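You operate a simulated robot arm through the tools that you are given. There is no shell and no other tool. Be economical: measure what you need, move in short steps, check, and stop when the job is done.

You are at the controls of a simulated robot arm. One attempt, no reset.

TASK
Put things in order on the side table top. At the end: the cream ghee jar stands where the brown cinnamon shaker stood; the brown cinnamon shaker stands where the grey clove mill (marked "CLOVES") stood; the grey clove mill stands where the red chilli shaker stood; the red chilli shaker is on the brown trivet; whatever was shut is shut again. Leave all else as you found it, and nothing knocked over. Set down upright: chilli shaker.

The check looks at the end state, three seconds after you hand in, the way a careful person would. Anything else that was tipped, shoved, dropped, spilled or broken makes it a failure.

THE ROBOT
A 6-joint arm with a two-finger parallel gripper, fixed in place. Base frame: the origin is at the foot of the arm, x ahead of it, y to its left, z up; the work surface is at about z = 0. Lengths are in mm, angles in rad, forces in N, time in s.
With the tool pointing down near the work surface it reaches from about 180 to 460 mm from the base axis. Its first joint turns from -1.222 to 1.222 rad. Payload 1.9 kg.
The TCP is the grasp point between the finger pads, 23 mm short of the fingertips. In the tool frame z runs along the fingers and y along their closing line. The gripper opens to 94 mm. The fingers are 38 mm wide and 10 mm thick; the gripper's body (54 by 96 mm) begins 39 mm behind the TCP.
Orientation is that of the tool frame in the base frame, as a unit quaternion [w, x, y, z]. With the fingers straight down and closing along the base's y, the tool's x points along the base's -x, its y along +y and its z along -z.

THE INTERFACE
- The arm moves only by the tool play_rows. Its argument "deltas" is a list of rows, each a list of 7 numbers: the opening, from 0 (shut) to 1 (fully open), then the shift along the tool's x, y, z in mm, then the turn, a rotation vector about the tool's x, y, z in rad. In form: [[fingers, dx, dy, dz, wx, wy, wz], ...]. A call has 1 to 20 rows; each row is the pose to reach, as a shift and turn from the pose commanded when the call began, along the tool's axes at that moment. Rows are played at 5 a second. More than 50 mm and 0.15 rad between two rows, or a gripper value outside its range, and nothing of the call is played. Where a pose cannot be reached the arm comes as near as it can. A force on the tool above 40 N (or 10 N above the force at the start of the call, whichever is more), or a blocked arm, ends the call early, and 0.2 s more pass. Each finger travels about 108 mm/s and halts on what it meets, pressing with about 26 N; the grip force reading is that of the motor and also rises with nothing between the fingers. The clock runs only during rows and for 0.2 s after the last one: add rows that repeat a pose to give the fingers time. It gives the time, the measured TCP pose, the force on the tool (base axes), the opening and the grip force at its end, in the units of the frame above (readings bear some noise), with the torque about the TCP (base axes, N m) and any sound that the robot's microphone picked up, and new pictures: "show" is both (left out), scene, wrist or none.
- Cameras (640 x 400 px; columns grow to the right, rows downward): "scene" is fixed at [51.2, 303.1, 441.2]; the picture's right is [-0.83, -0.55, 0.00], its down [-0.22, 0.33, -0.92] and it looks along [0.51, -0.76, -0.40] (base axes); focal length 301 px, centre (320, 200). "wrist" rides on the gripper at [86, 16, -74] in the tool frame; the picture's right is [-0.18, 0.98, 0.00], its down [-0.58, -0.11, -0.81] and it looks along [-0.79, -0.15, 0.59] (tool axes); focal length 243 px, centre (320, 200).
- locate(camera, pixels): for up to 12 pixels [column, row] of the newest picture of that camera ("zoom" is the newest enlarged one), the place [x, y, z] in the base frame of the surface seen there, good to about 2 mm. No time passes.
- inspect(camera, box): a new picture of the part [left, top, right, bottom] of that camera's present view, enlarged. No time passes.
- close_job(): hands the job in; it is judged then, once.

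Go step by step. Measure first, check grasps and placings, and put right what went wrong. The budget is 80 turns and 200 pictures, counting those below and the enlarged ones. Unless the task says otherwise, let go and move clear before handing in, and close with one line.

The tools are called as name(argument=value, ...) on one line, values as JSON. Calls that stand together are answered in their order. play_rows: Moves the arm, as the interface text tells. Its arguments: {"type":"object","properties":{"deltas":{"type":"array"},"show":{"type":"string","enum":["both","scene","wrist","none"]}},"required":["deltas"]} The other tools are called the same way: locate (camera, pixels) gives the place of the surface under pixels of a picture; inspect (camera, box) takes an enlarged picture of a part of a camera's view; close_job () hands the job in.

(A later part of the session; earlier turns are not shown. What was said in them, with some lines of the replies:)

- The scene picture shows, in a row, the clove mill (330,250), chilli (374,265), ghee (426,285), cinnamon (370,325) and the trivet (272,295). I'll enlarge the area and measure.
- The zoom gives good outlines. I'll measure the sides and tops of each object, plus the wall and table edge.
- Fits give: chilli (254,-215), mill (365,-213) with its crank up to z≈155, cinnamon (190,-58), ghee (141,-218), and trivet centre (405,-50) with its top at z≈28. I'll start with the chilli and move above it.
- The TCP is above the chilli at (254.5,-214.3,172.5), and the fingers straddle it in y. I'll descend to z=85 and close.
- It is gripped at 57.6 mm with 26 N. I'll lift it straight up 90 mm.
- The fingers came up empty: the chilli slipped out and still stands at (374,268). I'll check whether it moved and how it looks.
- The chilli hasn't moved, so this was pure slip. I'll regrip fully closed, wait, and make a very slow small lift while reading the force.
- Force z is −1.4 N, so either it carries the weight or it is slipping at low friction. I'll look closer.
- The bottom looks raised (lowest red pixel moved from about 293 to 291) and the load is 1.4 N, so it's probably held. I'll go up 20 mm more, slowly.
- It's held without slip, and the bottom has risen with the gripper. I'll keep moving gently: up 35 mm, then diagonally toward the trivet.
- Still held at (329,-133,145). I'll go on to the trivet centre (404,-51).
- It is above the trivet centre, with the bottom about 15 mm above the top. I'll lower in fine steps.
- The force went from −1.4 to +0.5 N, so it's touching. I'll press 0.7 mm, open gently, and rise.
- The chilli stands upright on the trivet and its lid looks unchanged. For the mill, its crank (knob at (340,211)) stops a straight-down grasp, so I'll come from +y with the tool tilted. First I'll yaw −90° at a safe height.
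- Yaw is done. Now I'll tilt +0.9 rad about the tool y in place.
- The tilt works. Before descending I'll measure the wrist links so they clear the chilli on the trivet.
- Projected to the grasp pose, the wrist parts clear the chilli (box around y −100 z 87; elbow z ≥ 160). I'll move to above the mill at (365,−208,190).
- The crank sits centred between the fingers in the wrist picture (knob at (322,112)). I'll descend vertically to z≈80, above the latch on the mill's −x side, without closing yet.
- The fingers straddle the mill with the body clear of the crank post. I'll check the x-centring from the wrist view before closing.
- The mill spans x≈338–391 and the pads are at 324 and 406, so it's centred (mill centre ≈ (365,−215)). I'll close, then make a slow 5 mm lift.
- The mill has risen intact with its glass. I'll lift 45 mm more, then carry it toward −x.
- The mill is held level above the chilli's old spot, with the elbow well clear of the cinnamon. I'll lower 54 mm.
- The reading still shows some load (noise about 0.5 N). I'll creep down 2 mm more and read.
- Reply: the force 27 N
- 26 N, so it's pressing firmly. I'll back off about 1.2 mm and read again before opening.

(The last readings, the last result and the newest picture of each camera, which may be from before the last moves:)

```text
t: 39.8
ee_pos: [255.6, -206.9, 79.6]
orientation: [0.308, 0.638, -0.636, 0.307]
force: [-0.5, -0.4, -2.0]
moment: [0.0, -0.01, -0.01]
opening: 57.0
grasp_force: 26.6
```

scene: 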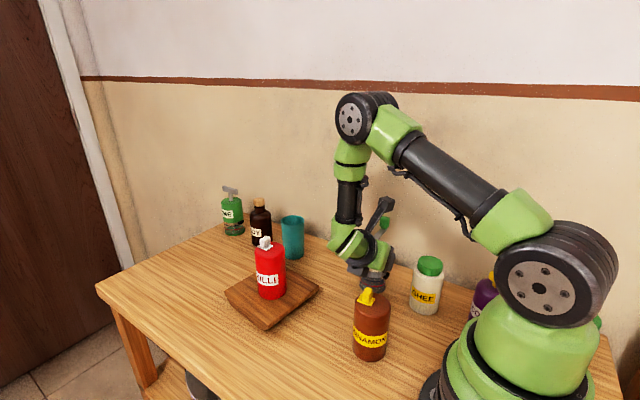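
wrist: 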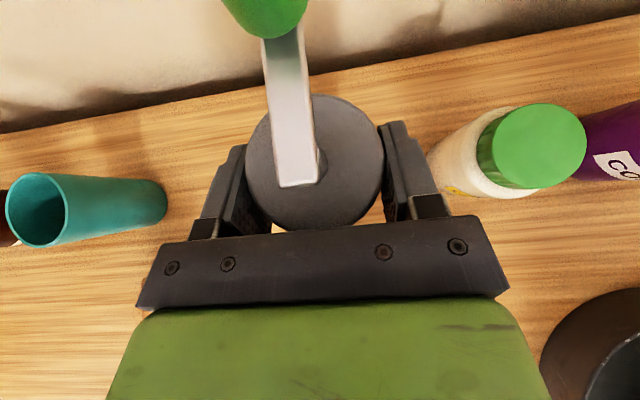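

The load is back to about zero, with the base within 0.5 mm of the table. I'll open gently and rise vertically.

play_rows(deltas=[[0, -0.3, 0, 0.25, 0, 0, 0], [0.63, -0.3, 0, 0.25, 0, 0, 0], [0.68, -0.3, 0, 0.25, 0, 0, 0], [0.85, -0.3, 0, 0.25, 0, 0, 0], [0.85, -0.3, 0, 0.25, 0, 0, 0], [0.85, 12, 0, -9.5, 0, 0, 0], [0.85, 28, 0, -22, 0, 0, 0], [0.85, 45, 0, -36, 0, 0, 0], [0.85, 62, 0, -49, 0, 0, 0], [0.85, 80, 0, -64, 0, 0, 0], [0.85, 98, 0, -78, 0, 0, 0], [0.85, 98, 0, -78, 0, 0, 0]])

inspect(camera="scene", box=[300, 190, 440, 310])

locate(camera="wrist", pixels=[[308, 180], [320, 205], [367, 178], [345, 150]])

```text
t: 42.4
ee_pos: [253.2, -207.7, 206.9]
orientation: [-0.307, -0.637, 0.637, -0.308]
force: [0.1, 0.0, -0.3]
moment: [0.01, 0.03, 0.0]
opening: 79.8
grasp_force: 0.0
```

scene: 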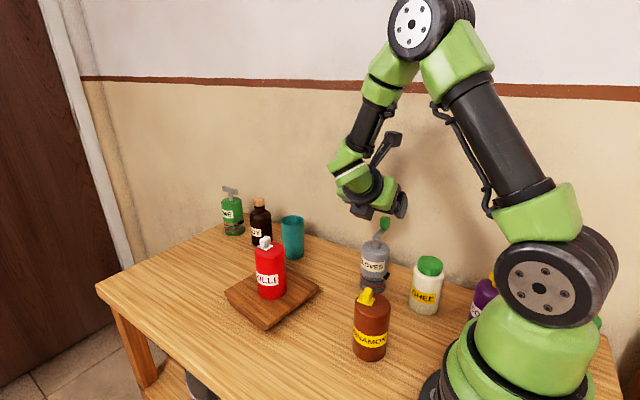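
wrist: 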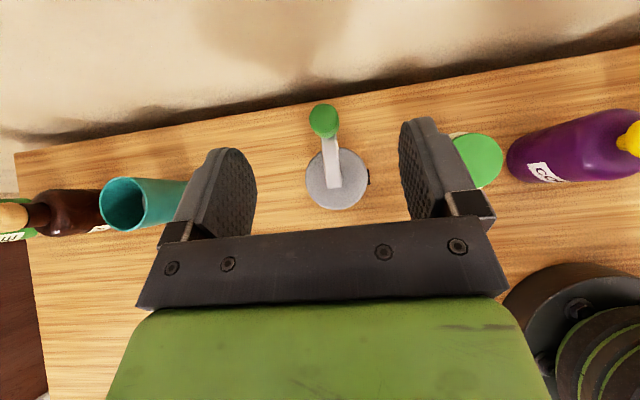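

```text
3.33 times, centred on (370, 250) of scene
```

zoom: 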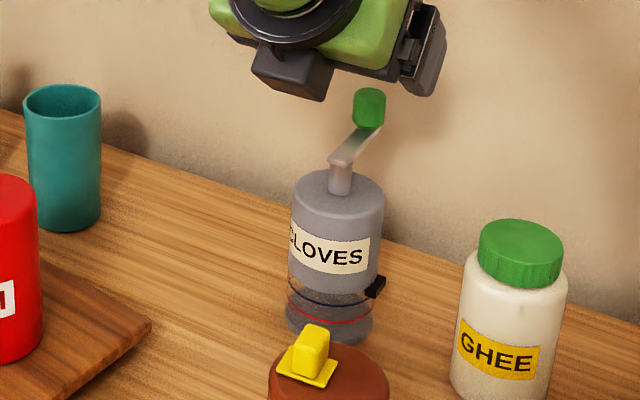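

```text
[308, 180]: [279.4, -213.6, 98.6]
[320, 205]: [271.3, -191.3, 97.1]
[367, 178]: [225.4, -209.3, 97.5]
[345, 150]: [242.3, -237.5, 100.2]
```

The mill stands upright at about (253,−214), with the knob and latch as before. Next is the cinnamon: I'll untilt the tool while rising and backing toward +y.

play_rows(deltas=[[0.85, 15.7, 0, -12.4, 0, 0, 0], [0.85, 31, 0, -25, 0, 0, 0], [0.85, 24, 0, -34, 0, -0.13, 0], [0.85, 17, 0, -43, 0, -0.26, 0], [0.85, 10, 0, -52, 0, -0.39, 0], [0.85, 3, 0, -61, 0, -0.52, 0], [0.85, -5, 0, -70, 0, -0.65, 0], [0.85, -12, 0, -79, 0, -0.78, 0], [0.85, -18.5, 0, -87.5, 0, -0.9, 0], [0.85, -18.5, 0, -87.5, 0, -0.9, 0]], show="scene")

```text
t: 44.6
ee_pos: [255.8, -127.9, 245.6]
orientation: [0.0, -0.707, 0.707, 0.0]
force: [0.0, 0.7, -0.1]
moment: [0.0, -0.01, -0.01]
opening: 80.0
grasp_force: 0.0
```

scene: 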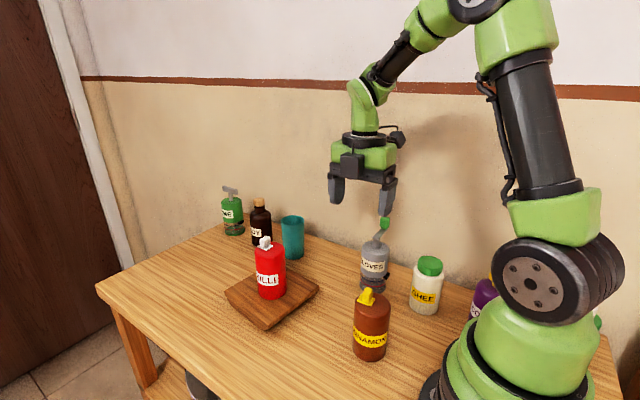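

The tool is vertical again, closing along x with the camera on the −y side, which suits the cinnamon. I'll move above it at (190,−58).

play_rows(deltas=[[0.85, -12, 11, 5, 0, 0, 0], [0.85, -28, 26, 12, 0, 0, 0], [0.85, -44, 41, 25, 0, 0, 0], [0.85, -60, 56, 38, 0, 0, 0], [0.85, -70, 66, 50, 0, 0, 0], [0.85, -70, 66, 70, 0, 0, 0], [0.85, -70, 66, 70, 0, 0, 0]])

locate(camera="scene", pixels=[[355, 320], [363, 323], [371, 325], [379, 324], [387, 321], [366, 291], [363, 300], [369, 289]])

```text
t: 46.2
ee_pos: [189.1, -57.8, 175.2]
orientation: [-0.001, -0.707, 0.707, 0.0]
force: [-0.2, 0.6, -0.7]
moment: [-0.06, -0.01, 0.0]
opening: 80.1
grasp_force: 0.0
```

scene: 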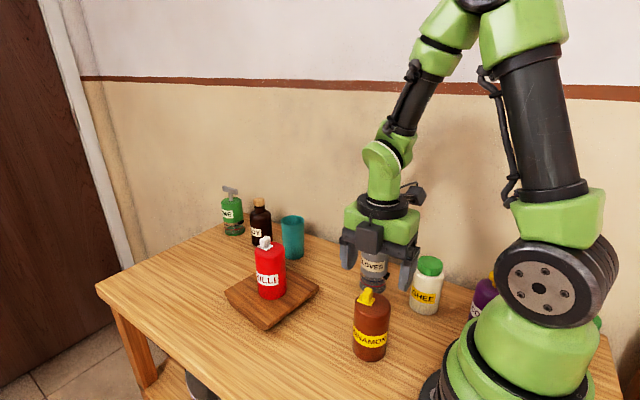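
wrist: 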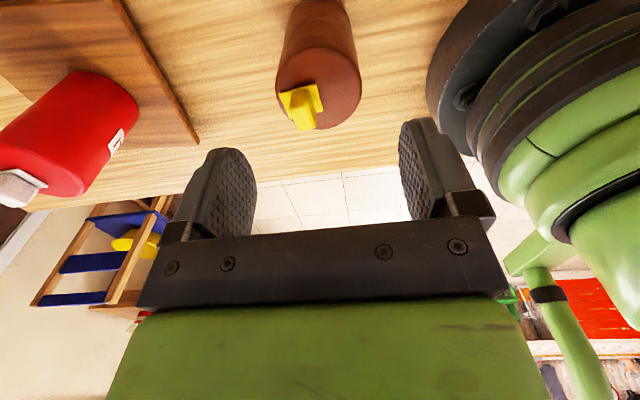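

```text
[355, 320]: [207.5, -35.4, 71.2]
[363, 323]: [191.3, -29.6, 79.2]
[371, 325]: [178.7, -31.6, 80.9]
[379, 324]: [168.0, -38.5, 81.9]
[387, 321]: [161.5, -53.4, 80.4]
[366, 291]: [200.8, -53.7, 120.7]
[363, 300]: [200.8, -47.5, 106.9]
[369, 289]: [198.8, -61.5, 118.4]
```

I'll confirm the cinnamon's centre from the wrist view (disc edges (280,80), (357,85)).

locate(camera="wrist", pixels=[[279, 82], [358, 82], [318, 54], [335, 126], [300, 60], [345, 66], [302, 115]])

```text
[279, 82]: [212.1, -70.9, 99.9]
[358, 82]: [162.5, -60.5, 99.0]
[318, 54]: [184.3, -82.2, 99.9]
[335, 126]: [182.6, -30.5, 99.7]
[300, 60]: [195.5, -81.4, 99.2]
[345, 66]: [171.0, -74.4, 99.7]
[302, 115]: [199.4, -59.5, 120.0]
```

The centre is ≈(188,−57), in line with the TCP. I'll descend to z≈86 and close fully, then read.

play_rows(deltas=[[0.85, 0, 0.5, 20, 0, 0, 0], [0.85, 0, 0.5, 45, 0, 0, 0], [0.85, 0, 0.5, 70, 0, 0, 0], [0.85, 0, 0.5, 89, 0, 0, 0], [0.85, 0, 0.5, 89, 0, 0, 0], [0.7, 0, 0.5, 89, 0, 0, 0], [0.64, 0, 0.5, 89, 0, 0, 0], [0, 0, 0.5, 89, 0, 0, 0], [0, 0, 0.5, 89, 0, 0, 0], [0, 0, 0.5, 89, 0, 0, 0], [0, 0, 0.5, 89, 0, 0, 0]])

```text
t: 48.6
ee_pos: [188.2, -57.7, 87.1]
orientation: [0.0, 0.707, -0.707, 0.0]
force: [0.1, -0.9, 0.0]
moment: [-0.02, 0.03, 0.0]
opening: 57.3
grasp_force: 26.0
```

scene: 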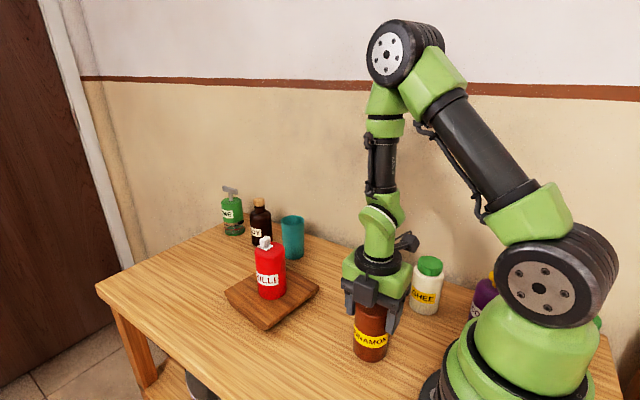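
wrist: 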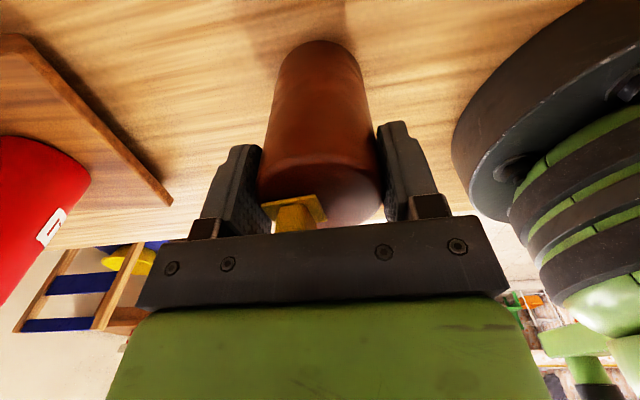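

It's gripped at 57.3 mm with 26 N. I'll lift slowly by 50 mm and read.

play_rows(deltas=[[0, 0, 0, -1, 0, 0, 0], [0, 0, 0, -2, 0, 0, 0], [0, 0, 0, -4, 0, 0, 0], [0, 0, 0, -7, 0, 0, 0], [0, 0, 0, -11, 0, 0, 0], [0, 0, 0, -16, 0, 0, 0], [0, 0, 0, -22, 0, 0, 0], [0, 0, 0, -29, 0, 0, 0], [0, 0, 0, -36, 0, 0, 0], [0, 0, 0, -43, 0, 0, 0], [0, 0, 0, -48, 0, 0, 0], [0, 0, 0, -50, 0, 0, 0]])

```text
t: 51.2
ee_pos: [188.7, -58.7, 137.5]
orientation: [0.0, 0.708, -0.706, 0.0]
force: [-0.4, 0.6, -0.7]
moment: [0.0, 0.02, -0.03]
opening: 57.5
grasp_force: 26.1
```

scene: 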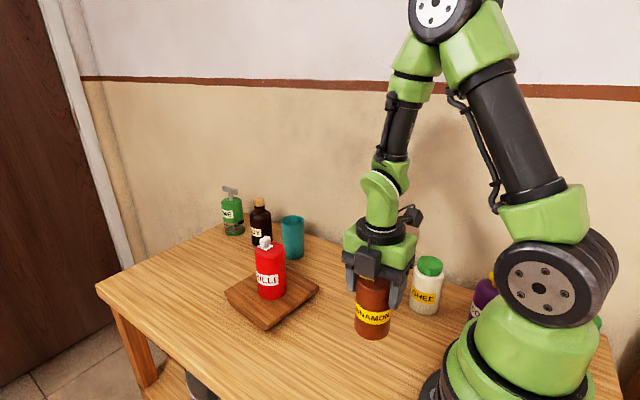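
wrist: 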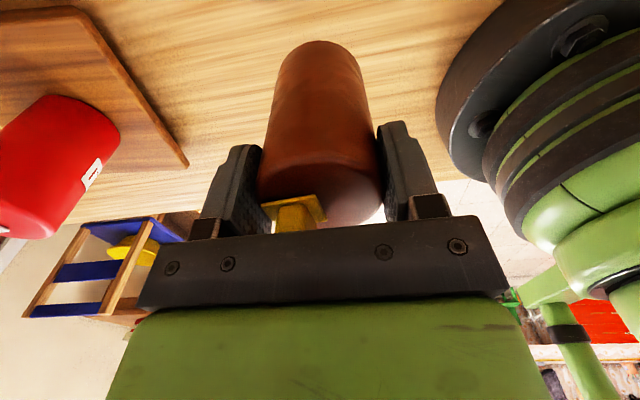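

Held and clear. I'll rise another 25 mm and carry it along a straight line between mill and trivet toward (365,−214).

play_rows(deltas=[[0, 0, 0, -5, 0, 0, 0], [0, 0, 0, -12, 0, 0, 0], [0, 0, 0, -19, 0, 0, 0], [0, 2, -2, -25, 0, 0, 0], [0, 7, -8, -25, 0, 0, 0], [0, 14, -16, -25, 0, 0, 0], [0, 21, -24, -25, 0, 0, 0], [0, 28, -32, -25, 0, 0, 0], [0, 35, -40, -25, 0, 0, 0], [0, 42, -48, -25, 0, 0, 0], [0, 50, -56, -25, 0, 0, 0], [0, 57, -64, -25, 0, 0, 0], [0, 64, -72, -25, 0, 0, 0], [0, 71, -80, -25, 0, 0, 0], [0, 78, -88, -25, 0, 0, 0], [0, 83, -94, -25, 0, 0, 0], [0, 86, -97, -25, 0, 0, 0]])

```text
t: 54.8
ee_pos: [285.8, -144.6, 161.1]
orientation: [0.0, -0.707, 0.707, 0.001]
force: [0.1, 0.0, -1.6]
moment: [-0.01, 0.02, 0.0]
opening: 57.3
grasp_force: 26.0
```

scene: 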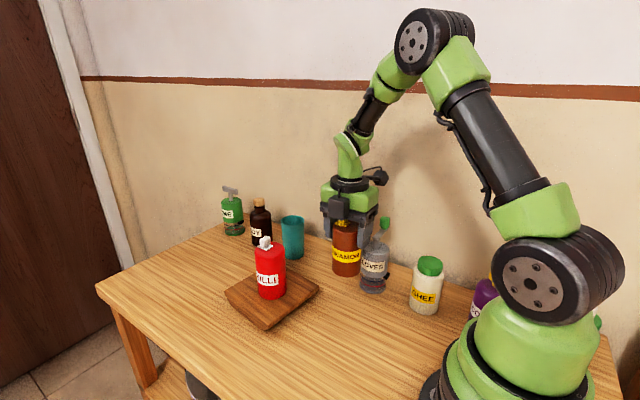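
wrist: 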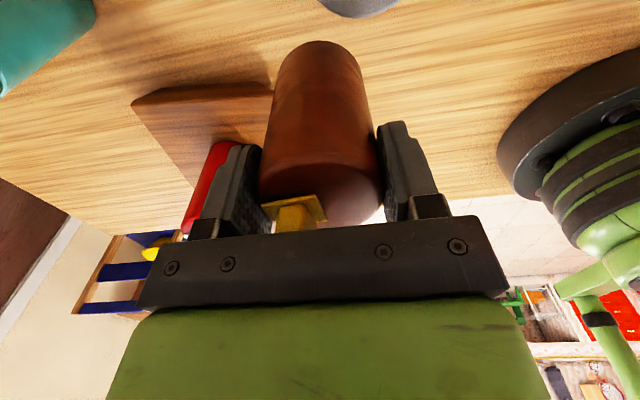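

Still held. I'll finish the carry to (365,−214.5) and begin lowering.

play_rows(deltas=[[0, 2, -3, 0, 0, 0, 0], [0, 8, -10, 0, 0, 0, 0], [0, 15, -18, 0, 0, 0, 0], [0, 22, -26, 0, 0, 0, 0], [0, 29, -34, 0, 0, 0, 0], [0, 36, -42, 0, 0, 0, 0], [0, 43, -50, 0, 0, 0, 0], [0, 50, -58, 0, 0, 0, 0], [0, 57, -66, 0, 0, 0, 0], [0, 64, -74, 0, 0, 0, 0], [0, 68.5, -78.5, 0, 0, 0, 0], [0, 69.8, -79.3, 3, 0, 0, 0], [0, 69.8, -79.3, 10, 0, 0, 0], [0, 69.8, -79.3, 19, 0, 0, 0], [0, 69.8, -79.3, 28, 0, 0, 0], [0, 69.8, -79.3, 37, 0, 0, 0], [0, 69.8, -79.3, 46, 0, 0, 0], [0, 69.8, -79.3, 54, 0, 0, 0], [0, 69.8, -79.3, 58, 0, 0, 0], [0, 69.8, -79.3, 60, 0, 0, 0]])

inspect(camera="scene", box=[270, 190, 410, 310])

```text
t: 59.0
ee_pos: [364.4, -213.7, 101.8]
orientation: [0.0, -0.707, 0.707, 0.0]
force: [0.7, 0.0, -1.4]
moment: [0.03, -0.02, -0.04]
opening: 57.3
grasp_force: 26.0
```

scene: 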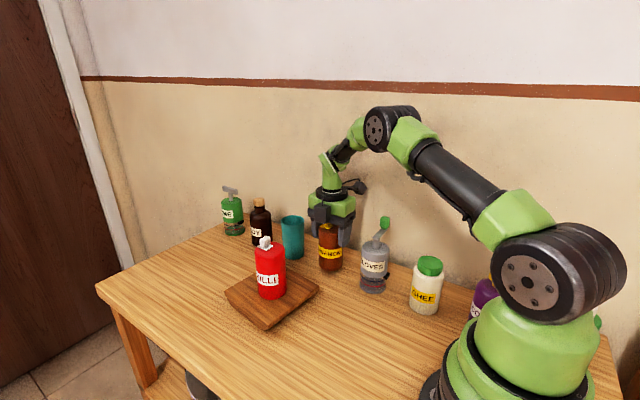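
wrist: 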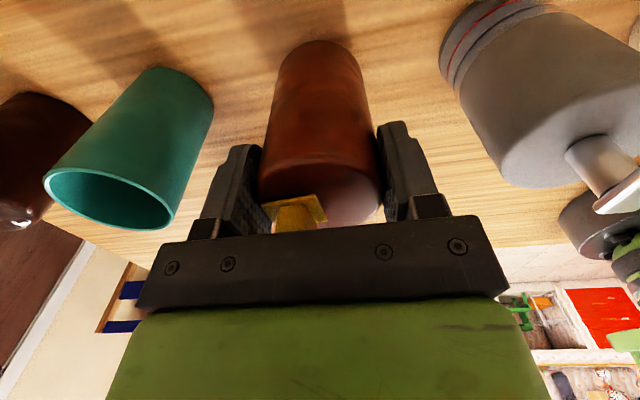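

```text
3.33 times, centred on (340, 250) of scene
```

zoom: 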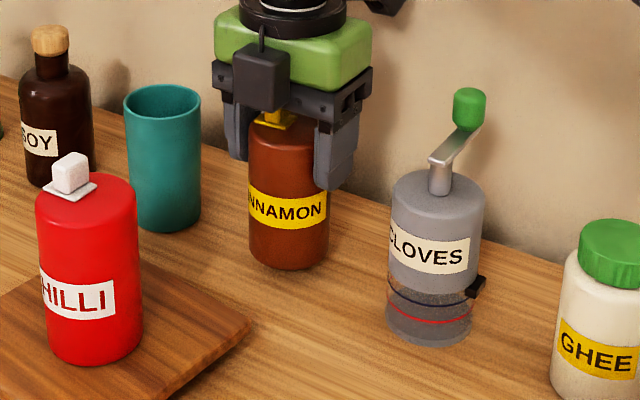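

Well aligned, about 15 mm above the table. I'll lower 14 mm finely.

play_rows(deltas=[[0, 0, 0, 4, 0, 0, 0], [0, 0, 0, 8, 0, 0, 0], [0, 0, 0, 11, 0, 0, 0], [0, 0, 0, 13, 0, 0, 0], [0, 0, 0, 14, 0, 0, 0], [0, 0, 0, 14.3, 0, 0, 0]], show="none")

```text
t: 60.4
ee_pos: [365.0, -213.5, 87.7]
orientation: [0.0, -0.707, 0.707, 0.0]
force: [-0.8, -0.3, 2.5]
moment: [0.02, 0.15, 0.0]
opening: 57.1
grasp_force: 26.4
```

Contact at +2.5 N. I'll release gently and rise to z≈210.

play_rows(deltas=[[0.63, 0, 0, 0, 0, 0, 0], [0.68, 0, 0, 0, 0, 0, 0], [0.82, 0, 0, 0, 0, 0, 0], [0.82, 0, 0, -8, 0, 0, 0], [0.82, 0, 0, -30, 0, 0, 0], [0.82, 0, 0, -55, 0, 0, 0], [0.82, 0, 0, -80, 0, 0, 0], [0.82, 0, 0, -105, 0, 0, 0], [0.82, 0, 0, -125, 0, 0, 0], [0.82, 0, 0, -125, 0, 0, 0]], show="scene")

inspect(camera="scene", box=[270, 190, 410, 310])

```text
t: 62.6
ee_pos: [364.3, -213.1, 212.3]
orientation: [0.0, 0.708, -0.706, 0.0]
force: [0.6, -0.1, 0.8]
moment: [-0.02, -0.06, -0.02]
opening: 77.2
grasp_force: 0.0
```

scene: 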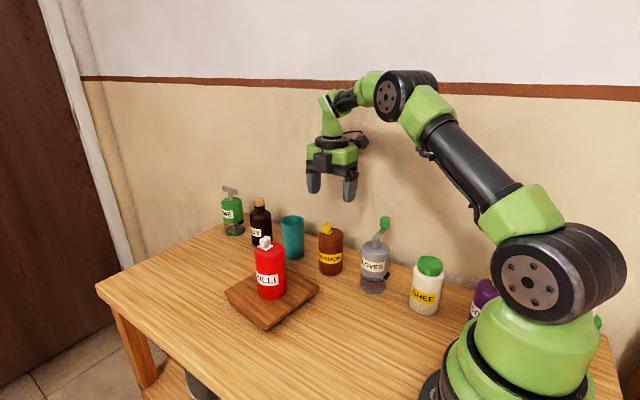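

```text
3.33 times, centred on (340, 250) of scene
```

zoom: 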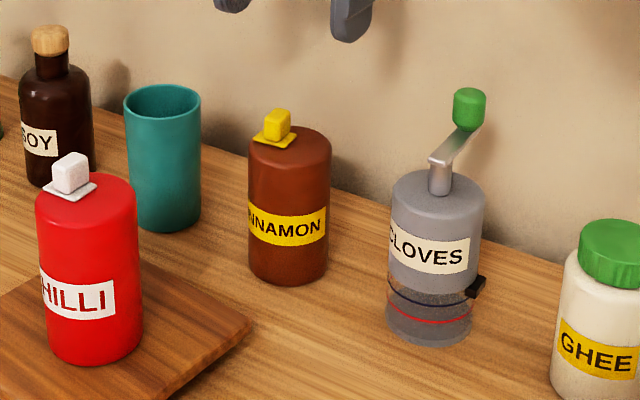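

The cinnamon stands on the mill's old spot. Now the ghee: I'll move at z 212 over to (141,−216); fingertips at 189 clear the mill knob at 155.

play_rows(deltas=[[0.9, 0, 15, -5, 0, 0, 0], [0.9, 0, 45, -5, 0, 0, 0], [0.9, 0, 75, -5, 0, 0, 0], [0.9, 0, 105, -5, 0, 0, 0], [0.9, 0, 135, -5, 0, 0, 0], [0.9, 1, 165, -5, 0, 0, 0], [0.9, 2, 195, -5, 0, 0, 0], [0.9, 3, 215, -5, 0, 0, 0], [0.9, 3, 223, -5, 0, 0, 0], [0.9, 3, 223, -5, 0, 0, 0]])

locate(camera="scene", pixels=[[478, 285], [483, 292], [474, 310], [413, 284], [418, 287], [424, 289], [431, 289], [437, 286], [430, 258]])

```text
t: 64.8
ee_pos: [142.3, -217.5, 216.1]
orientation: [-0.001, -0.707, 0.707, 0.0]
force: [0.2, 0.2, 0.3]
moment: [0.04, 0.0, 0.02]
opening: 84.9
grasp_force: 0.0
```

scene: 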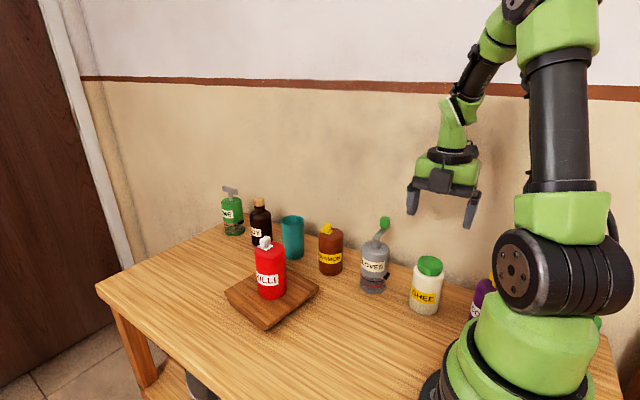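
wrist: 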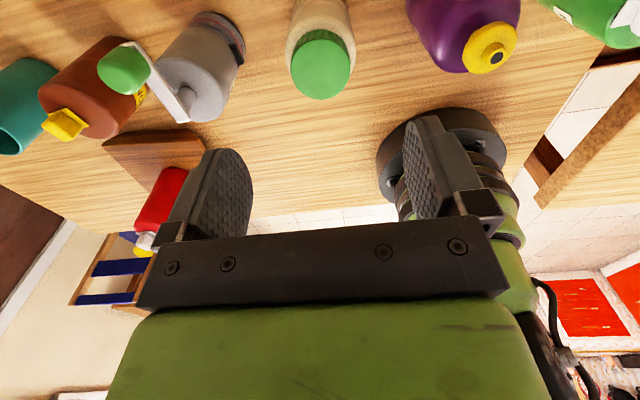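

```text
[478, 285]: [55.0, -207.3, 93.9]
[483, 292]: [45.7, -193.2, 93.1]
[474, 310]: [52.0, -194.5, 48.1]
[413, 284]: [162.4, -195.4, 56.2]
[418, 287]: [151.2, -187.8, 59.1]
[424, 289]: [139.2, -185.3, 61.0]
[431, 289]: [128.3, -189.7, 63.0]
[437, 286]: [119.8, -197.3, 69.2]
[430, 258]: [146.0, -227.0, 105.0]
```

I'll measure the ghee lid and the purple jar from the wrist view.

locate(camera="wrist", pixels=[[294, 70], [347, 70], [320, 44], [320, 95], [410, 12], [425, 50], [440, 65], [290, 25], [348, 25], [515, 20], [480, 50], [242, 45]])

inspect(camera="wrist", box=[180, 0, 540, 200])

```text
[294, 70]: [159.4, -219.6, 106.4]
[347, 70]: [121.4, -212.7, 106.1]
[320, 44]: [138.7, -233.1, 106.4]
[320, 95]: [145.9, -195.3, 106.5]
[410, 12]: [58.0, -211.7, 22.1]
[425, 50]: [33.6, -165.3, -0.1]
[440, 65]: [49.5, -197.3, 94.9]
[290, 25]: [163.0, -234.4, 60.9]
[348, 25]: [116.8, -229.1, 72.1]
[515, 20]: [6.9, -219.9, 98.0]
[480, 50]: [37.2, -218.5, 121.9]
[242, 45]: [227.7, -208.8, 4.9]
```

```text
1.78 times, centred on (360, 100) of wrist
```

zoom: 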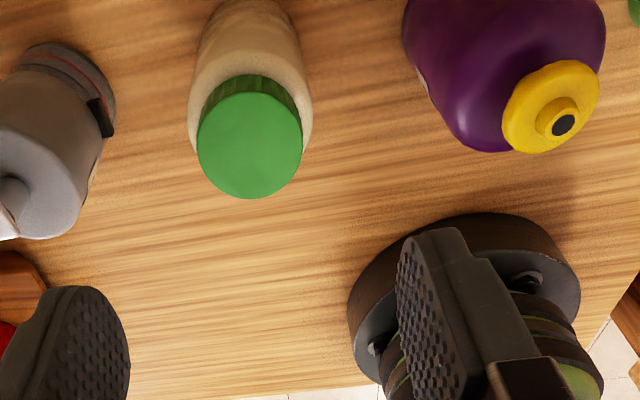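

The ghee centre is ≈(140.5,−215), lid top 106.5; the purple jar ends at about x=62, so there's room. I'll descend to z≈71 and close.

play_rows(deltas=[[0.9, -1, 1, 30, 0, 0, 0], [0.9, -1, 1, 60, 0, 0, 0], [0.9, -1, 1, 90, 0, 0, 0], [0.9, -1, 1, 115, 0, 0, 0], [0.9, -1, 1, 135, 0, 0, 0], [0.9, -1, 1, 145, 0, 0, 0], [0.9, -1, 1, 145, 0, 0, 0], [0.75, -1, 1, 145, 0, 0, 0], [0.7, -1, 1, 145, 0, 0, 0], [0, -1, 1, 145, 0, 0, 0], [0, -1, 1, 145, 0, 0, 0], [0, -1, 1, 145, 0, 0, 0], [0, -1, 1, 145, 0, 0, 0]])

inspect(camera="scene", box=[360, 190, 500, 320])

```text
t: 67.6
ee_pos: [140.4, -215.0, 70.7]
orientation: [0.0, 0.708, -0.707, 0.0]
force: [-0.2, 0.9, -0.6]
moment: [-0.03, 0.02, 0.0]
opening: 57.2
grasp_force: 26.1
```

scene: 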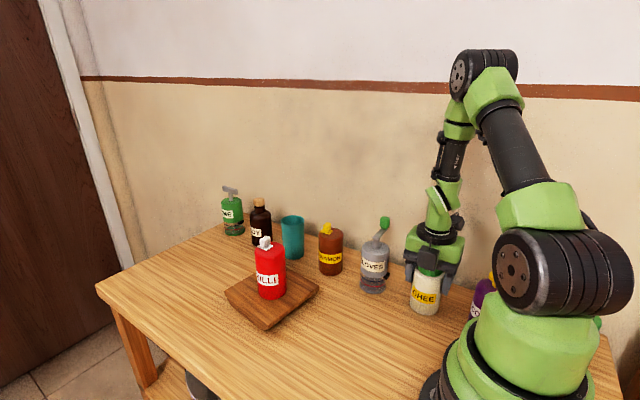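
wrist: 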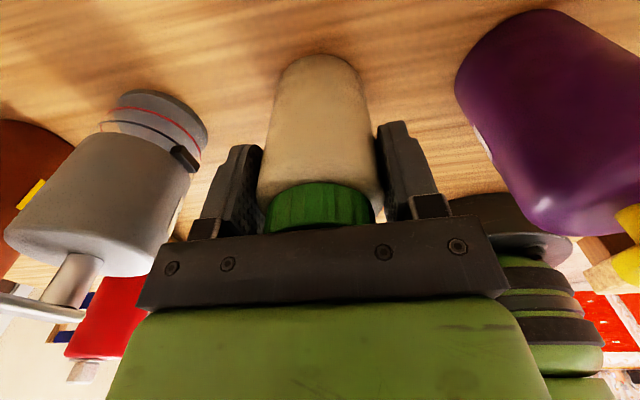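

```text
3.08 times, centred on (430, 255) of scene
```

zoom: 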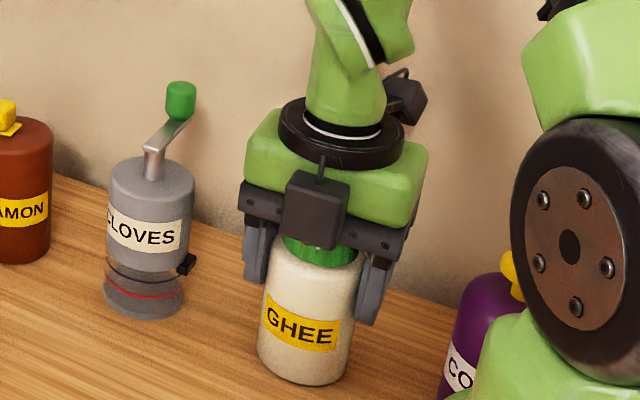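

The body is gripped below the lid at 57.2 mm. I'll lift slowly by 55 mm.

play_rows(deltas=[[0, 0, 0, -1, 0, 0, 0], [0, 0, 0, -2, 0, 0, 0], [0, 0, 0, -4, 0, 0, 0], [0, 0, 0, -7, 0, 0, 0], [0, 0, 0, -11, 0, 0, 0], [0, 0, 0, -16, 0, 0, 0], [0, 0, 0, -22, 0, 0, 0], [0, 0, 0, -29, 0, 0, 0], [0, 0, 0, -36, 0, 0, 0], [0, 0, 0, -43, 0, 0, 0], [0, 0, 0, -50, 0, 0, 0], [0, 0, 0, -55, 0, 0, 0]], show="scene")

```text
t: 70.2
ee_pos: [142.0, -216.1, 127.3]
orientation: [0.0, 0.707, -0.707, 0.0]
force: [0.3, 0.3, -1.7]
moment: [0.02, -0.01, 0.03]
opening: 57.3
grasp_force: 26.0
```

scene: 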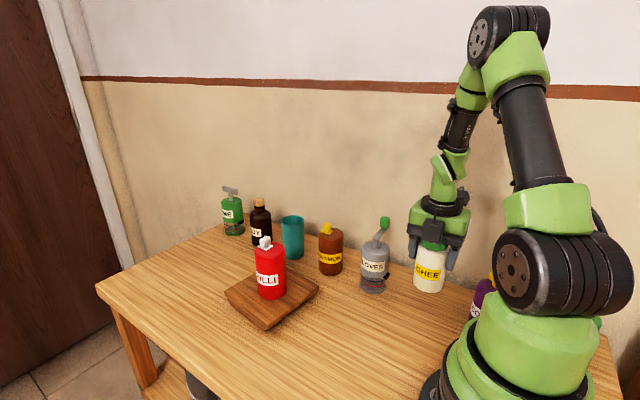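

The ghee is held. I'll carry it to the cinnamon's old spot (188.5,−57.5).

play_rows(deltas=[[0, -2, 0, -2, 0, 0, 0], [0, -8, -2, -3, 0, 0, 0], [0, -16, -4, -3, 0, 0, 0], [0, -26, -7, -3, 0, 0, 0], [0, -36, -10, -3, 0, 0, 0], [0, -46, -13, -3, 0, 0, 0], [0, -56, -16, -3, 0, 0, 0], [0, -66, -19, -3, 0, 0, 0], [0, -76, -22, -3, 0, 0, 0], [0, -86, -25, -3, 0, 0, 0], [0, -96, -28, -3, 0, 0, 0], [0, -106, -31, -3, 0, 0, 0], [0, -116, -34, -3, 0, 0, 0], [0, -126, -37, -3, 0, 0, 0], [0, -136, -40, -3, 0, 0, 0], [0, -146, -43, -3, 0, 0, 0], [0, -153, -46, -3, 0, 0, 0], [0, -157, -47, -3, 0, 0, 0], [0, -158, -47.5, -3, 0, 0, 0], [0, -158, -47.5, -3, 0, 0, 0]])

```text
t: 74.4
ee_pos: [188.5, -57.9, 130.8]
orientation: [0.0, 0.707, -0.707, 0.0]
force: [0.3, 0.1, -1.6]
moment: [0.04, -0.02, 0.01]
opening: 57.3
grasp_force: 26.1
```

scene: 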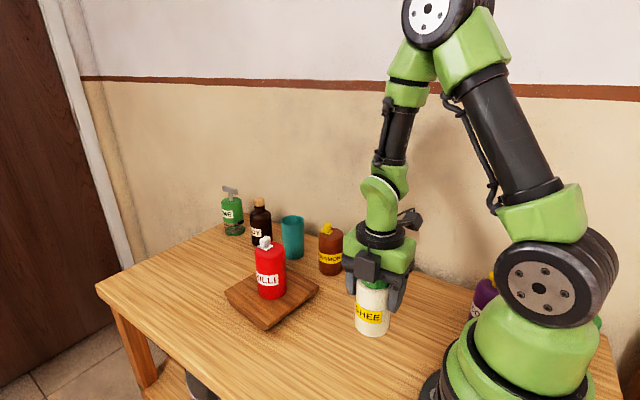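
wrist: 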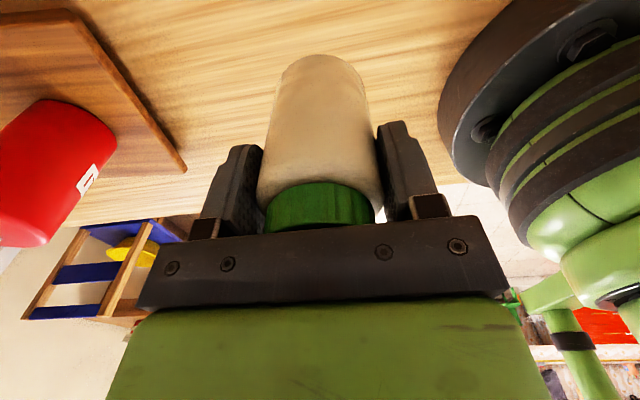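

It's over the target. I'll lower 58 mm, slow at the end.

play_rows(deltas=[[0, 0, 0, 4, 0, 0, 0], [0, 0, 0, 11, 0, 0, 0], [0, 0, 0, 19, 0, 0, 0], [0, 0, 0, 27, 0, 0, 0], [0, 0, 0, 35, 0, 0, 0], [0, 0, 0, 43, 0, 0, 0], [0, 0, 0, 50, 0, 0, 0], [0, 0, 0, 54, 0, 0, 0], [0, 0, 0, 56, 0, 0, 0], [0, 0, 0, 57, 0, 0, 0], [0, 0, 0, 57.8, 0, 0, 0]], show="none")

```text
t: 76.8
ee_pos: [187.8, -57.8, 72.7]
orientation: [0.001, 0.707, -0.707, 0.0]
force: [0.2, 0.1, -1.3]
moment: [0.01, 0.03, -0.02]
opening: 57.2
grasp_force: 25.9
```

play_rows(deltas=[[0, 0, 0, 0.4, 0, 0, 0], [0, 0, 0, 0.7, 0, 0, 0], [0, 0, 0, 0.7, 0, 0, 0]], show="none")

```text
t: 77.6
ee_pos: [188.7, -59.0, 71.7]
orientation: [0.0, 0.707, -0.707, 0.0]
force: [-2.2, 0.0, 21.4]
moment: [-0.02, 0.22, 0.01]
opening: 57.4
grasp_force: 26.2
```

The force is 21 N, so the jar is down. I'll back off 0.4 mm, release, and rise.

play_rows(deltas=[[0, 0, 0, -0.4, 0, 0, 0], [0, 0, 0, -0.4, 0, 0, 0], [0.63, 0, 0, -0.4, 0, 0, 0], [0.68, 0, 0, -0.4, 0, 0, 0], [0.85, 0, 0, -0.4, 0, 0, 0], [0.85, 0, 0, -8, 0, 0, 0], [0.85, 0, 0, -30, 0, 0, 0], [0.85, 0, 0, -60, 0, 0, 0], [0.85, 0, 0, -90, 0, 0, 0], [0.85, 0, 0, -120, 0, 0, 0], [0.85, 0, 0, -150, 0, 0, 0], [0.85, 0, 0, -170, 0, 0, 0], [0.85, 0, 0, -170, 0, 0, 0]])

inspect(camera="scene", box=[210, 180, 450, 370])

locate(camera="scene", pixels=[[355, 320], [363, 323], [371, 325], [379, 324], [387, 321], [274, 266], [229, 292], [316, 290], [268, 322], [270, 258]])

```text
t: 80.4
ee_pos: [188.7, -58.3, 241.9]
orientation: [0.0, 0.708, -0.706, 0.001]
force: [0.1, -0.3, 0.0]
moment: [-0.03, -0.01, 0.0]
opening: 79.9
grasp_force: 0.1
```

scene: 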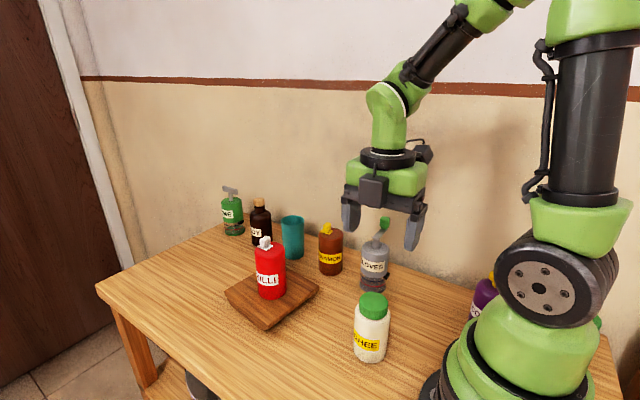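
wrist: 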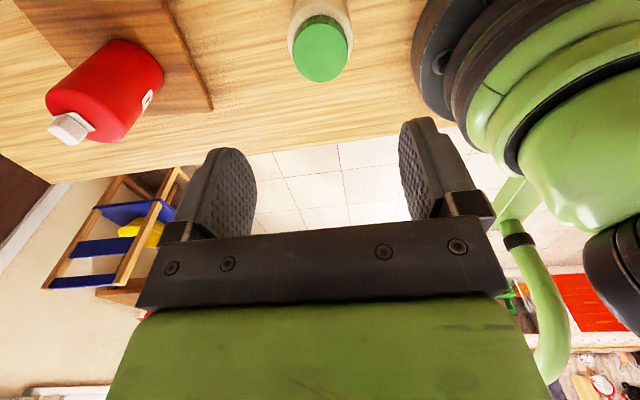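

```text
2.11 times, centred on (330, 275) of scene
```

zoom: 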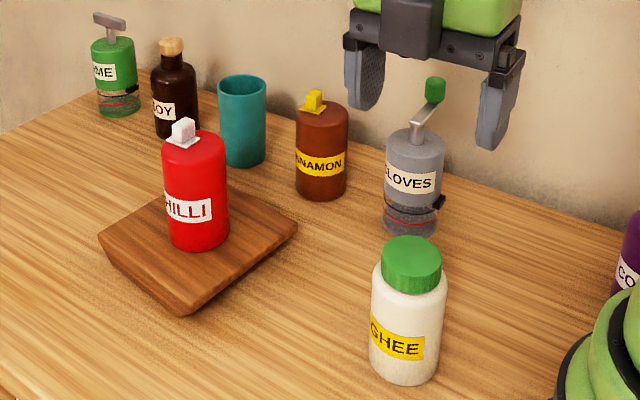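

```text
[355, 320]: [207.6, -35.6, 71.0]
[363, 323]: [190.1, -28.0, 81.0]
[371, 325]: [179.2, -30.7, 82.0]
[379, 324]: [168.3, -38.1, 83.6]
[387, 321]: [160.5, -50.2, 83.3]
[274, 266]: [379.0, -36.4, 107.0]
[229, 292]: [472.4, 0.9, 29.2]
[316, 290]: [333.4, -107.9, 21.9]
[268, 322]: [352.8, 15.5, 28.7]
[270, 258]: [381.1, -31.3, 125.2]
```

All four items stand upright in their places: the ghee centre matches the old cinnamon spot, the trivet hasn't moved, and the caps look as they did at the start. The gripper is open and clear, so I'm handing in.

close_job()

```text
The job is handed in.
```

I handed the job in with the chilli upright on the trivet, the clove mill on the chilli's old spot, the cinnamon on the mill's, and the ghee on the cinnamon's. My first grip on the chilli slipped without moving it. In the final pictures nothing was knocked over and the lids looked as they did at the start.
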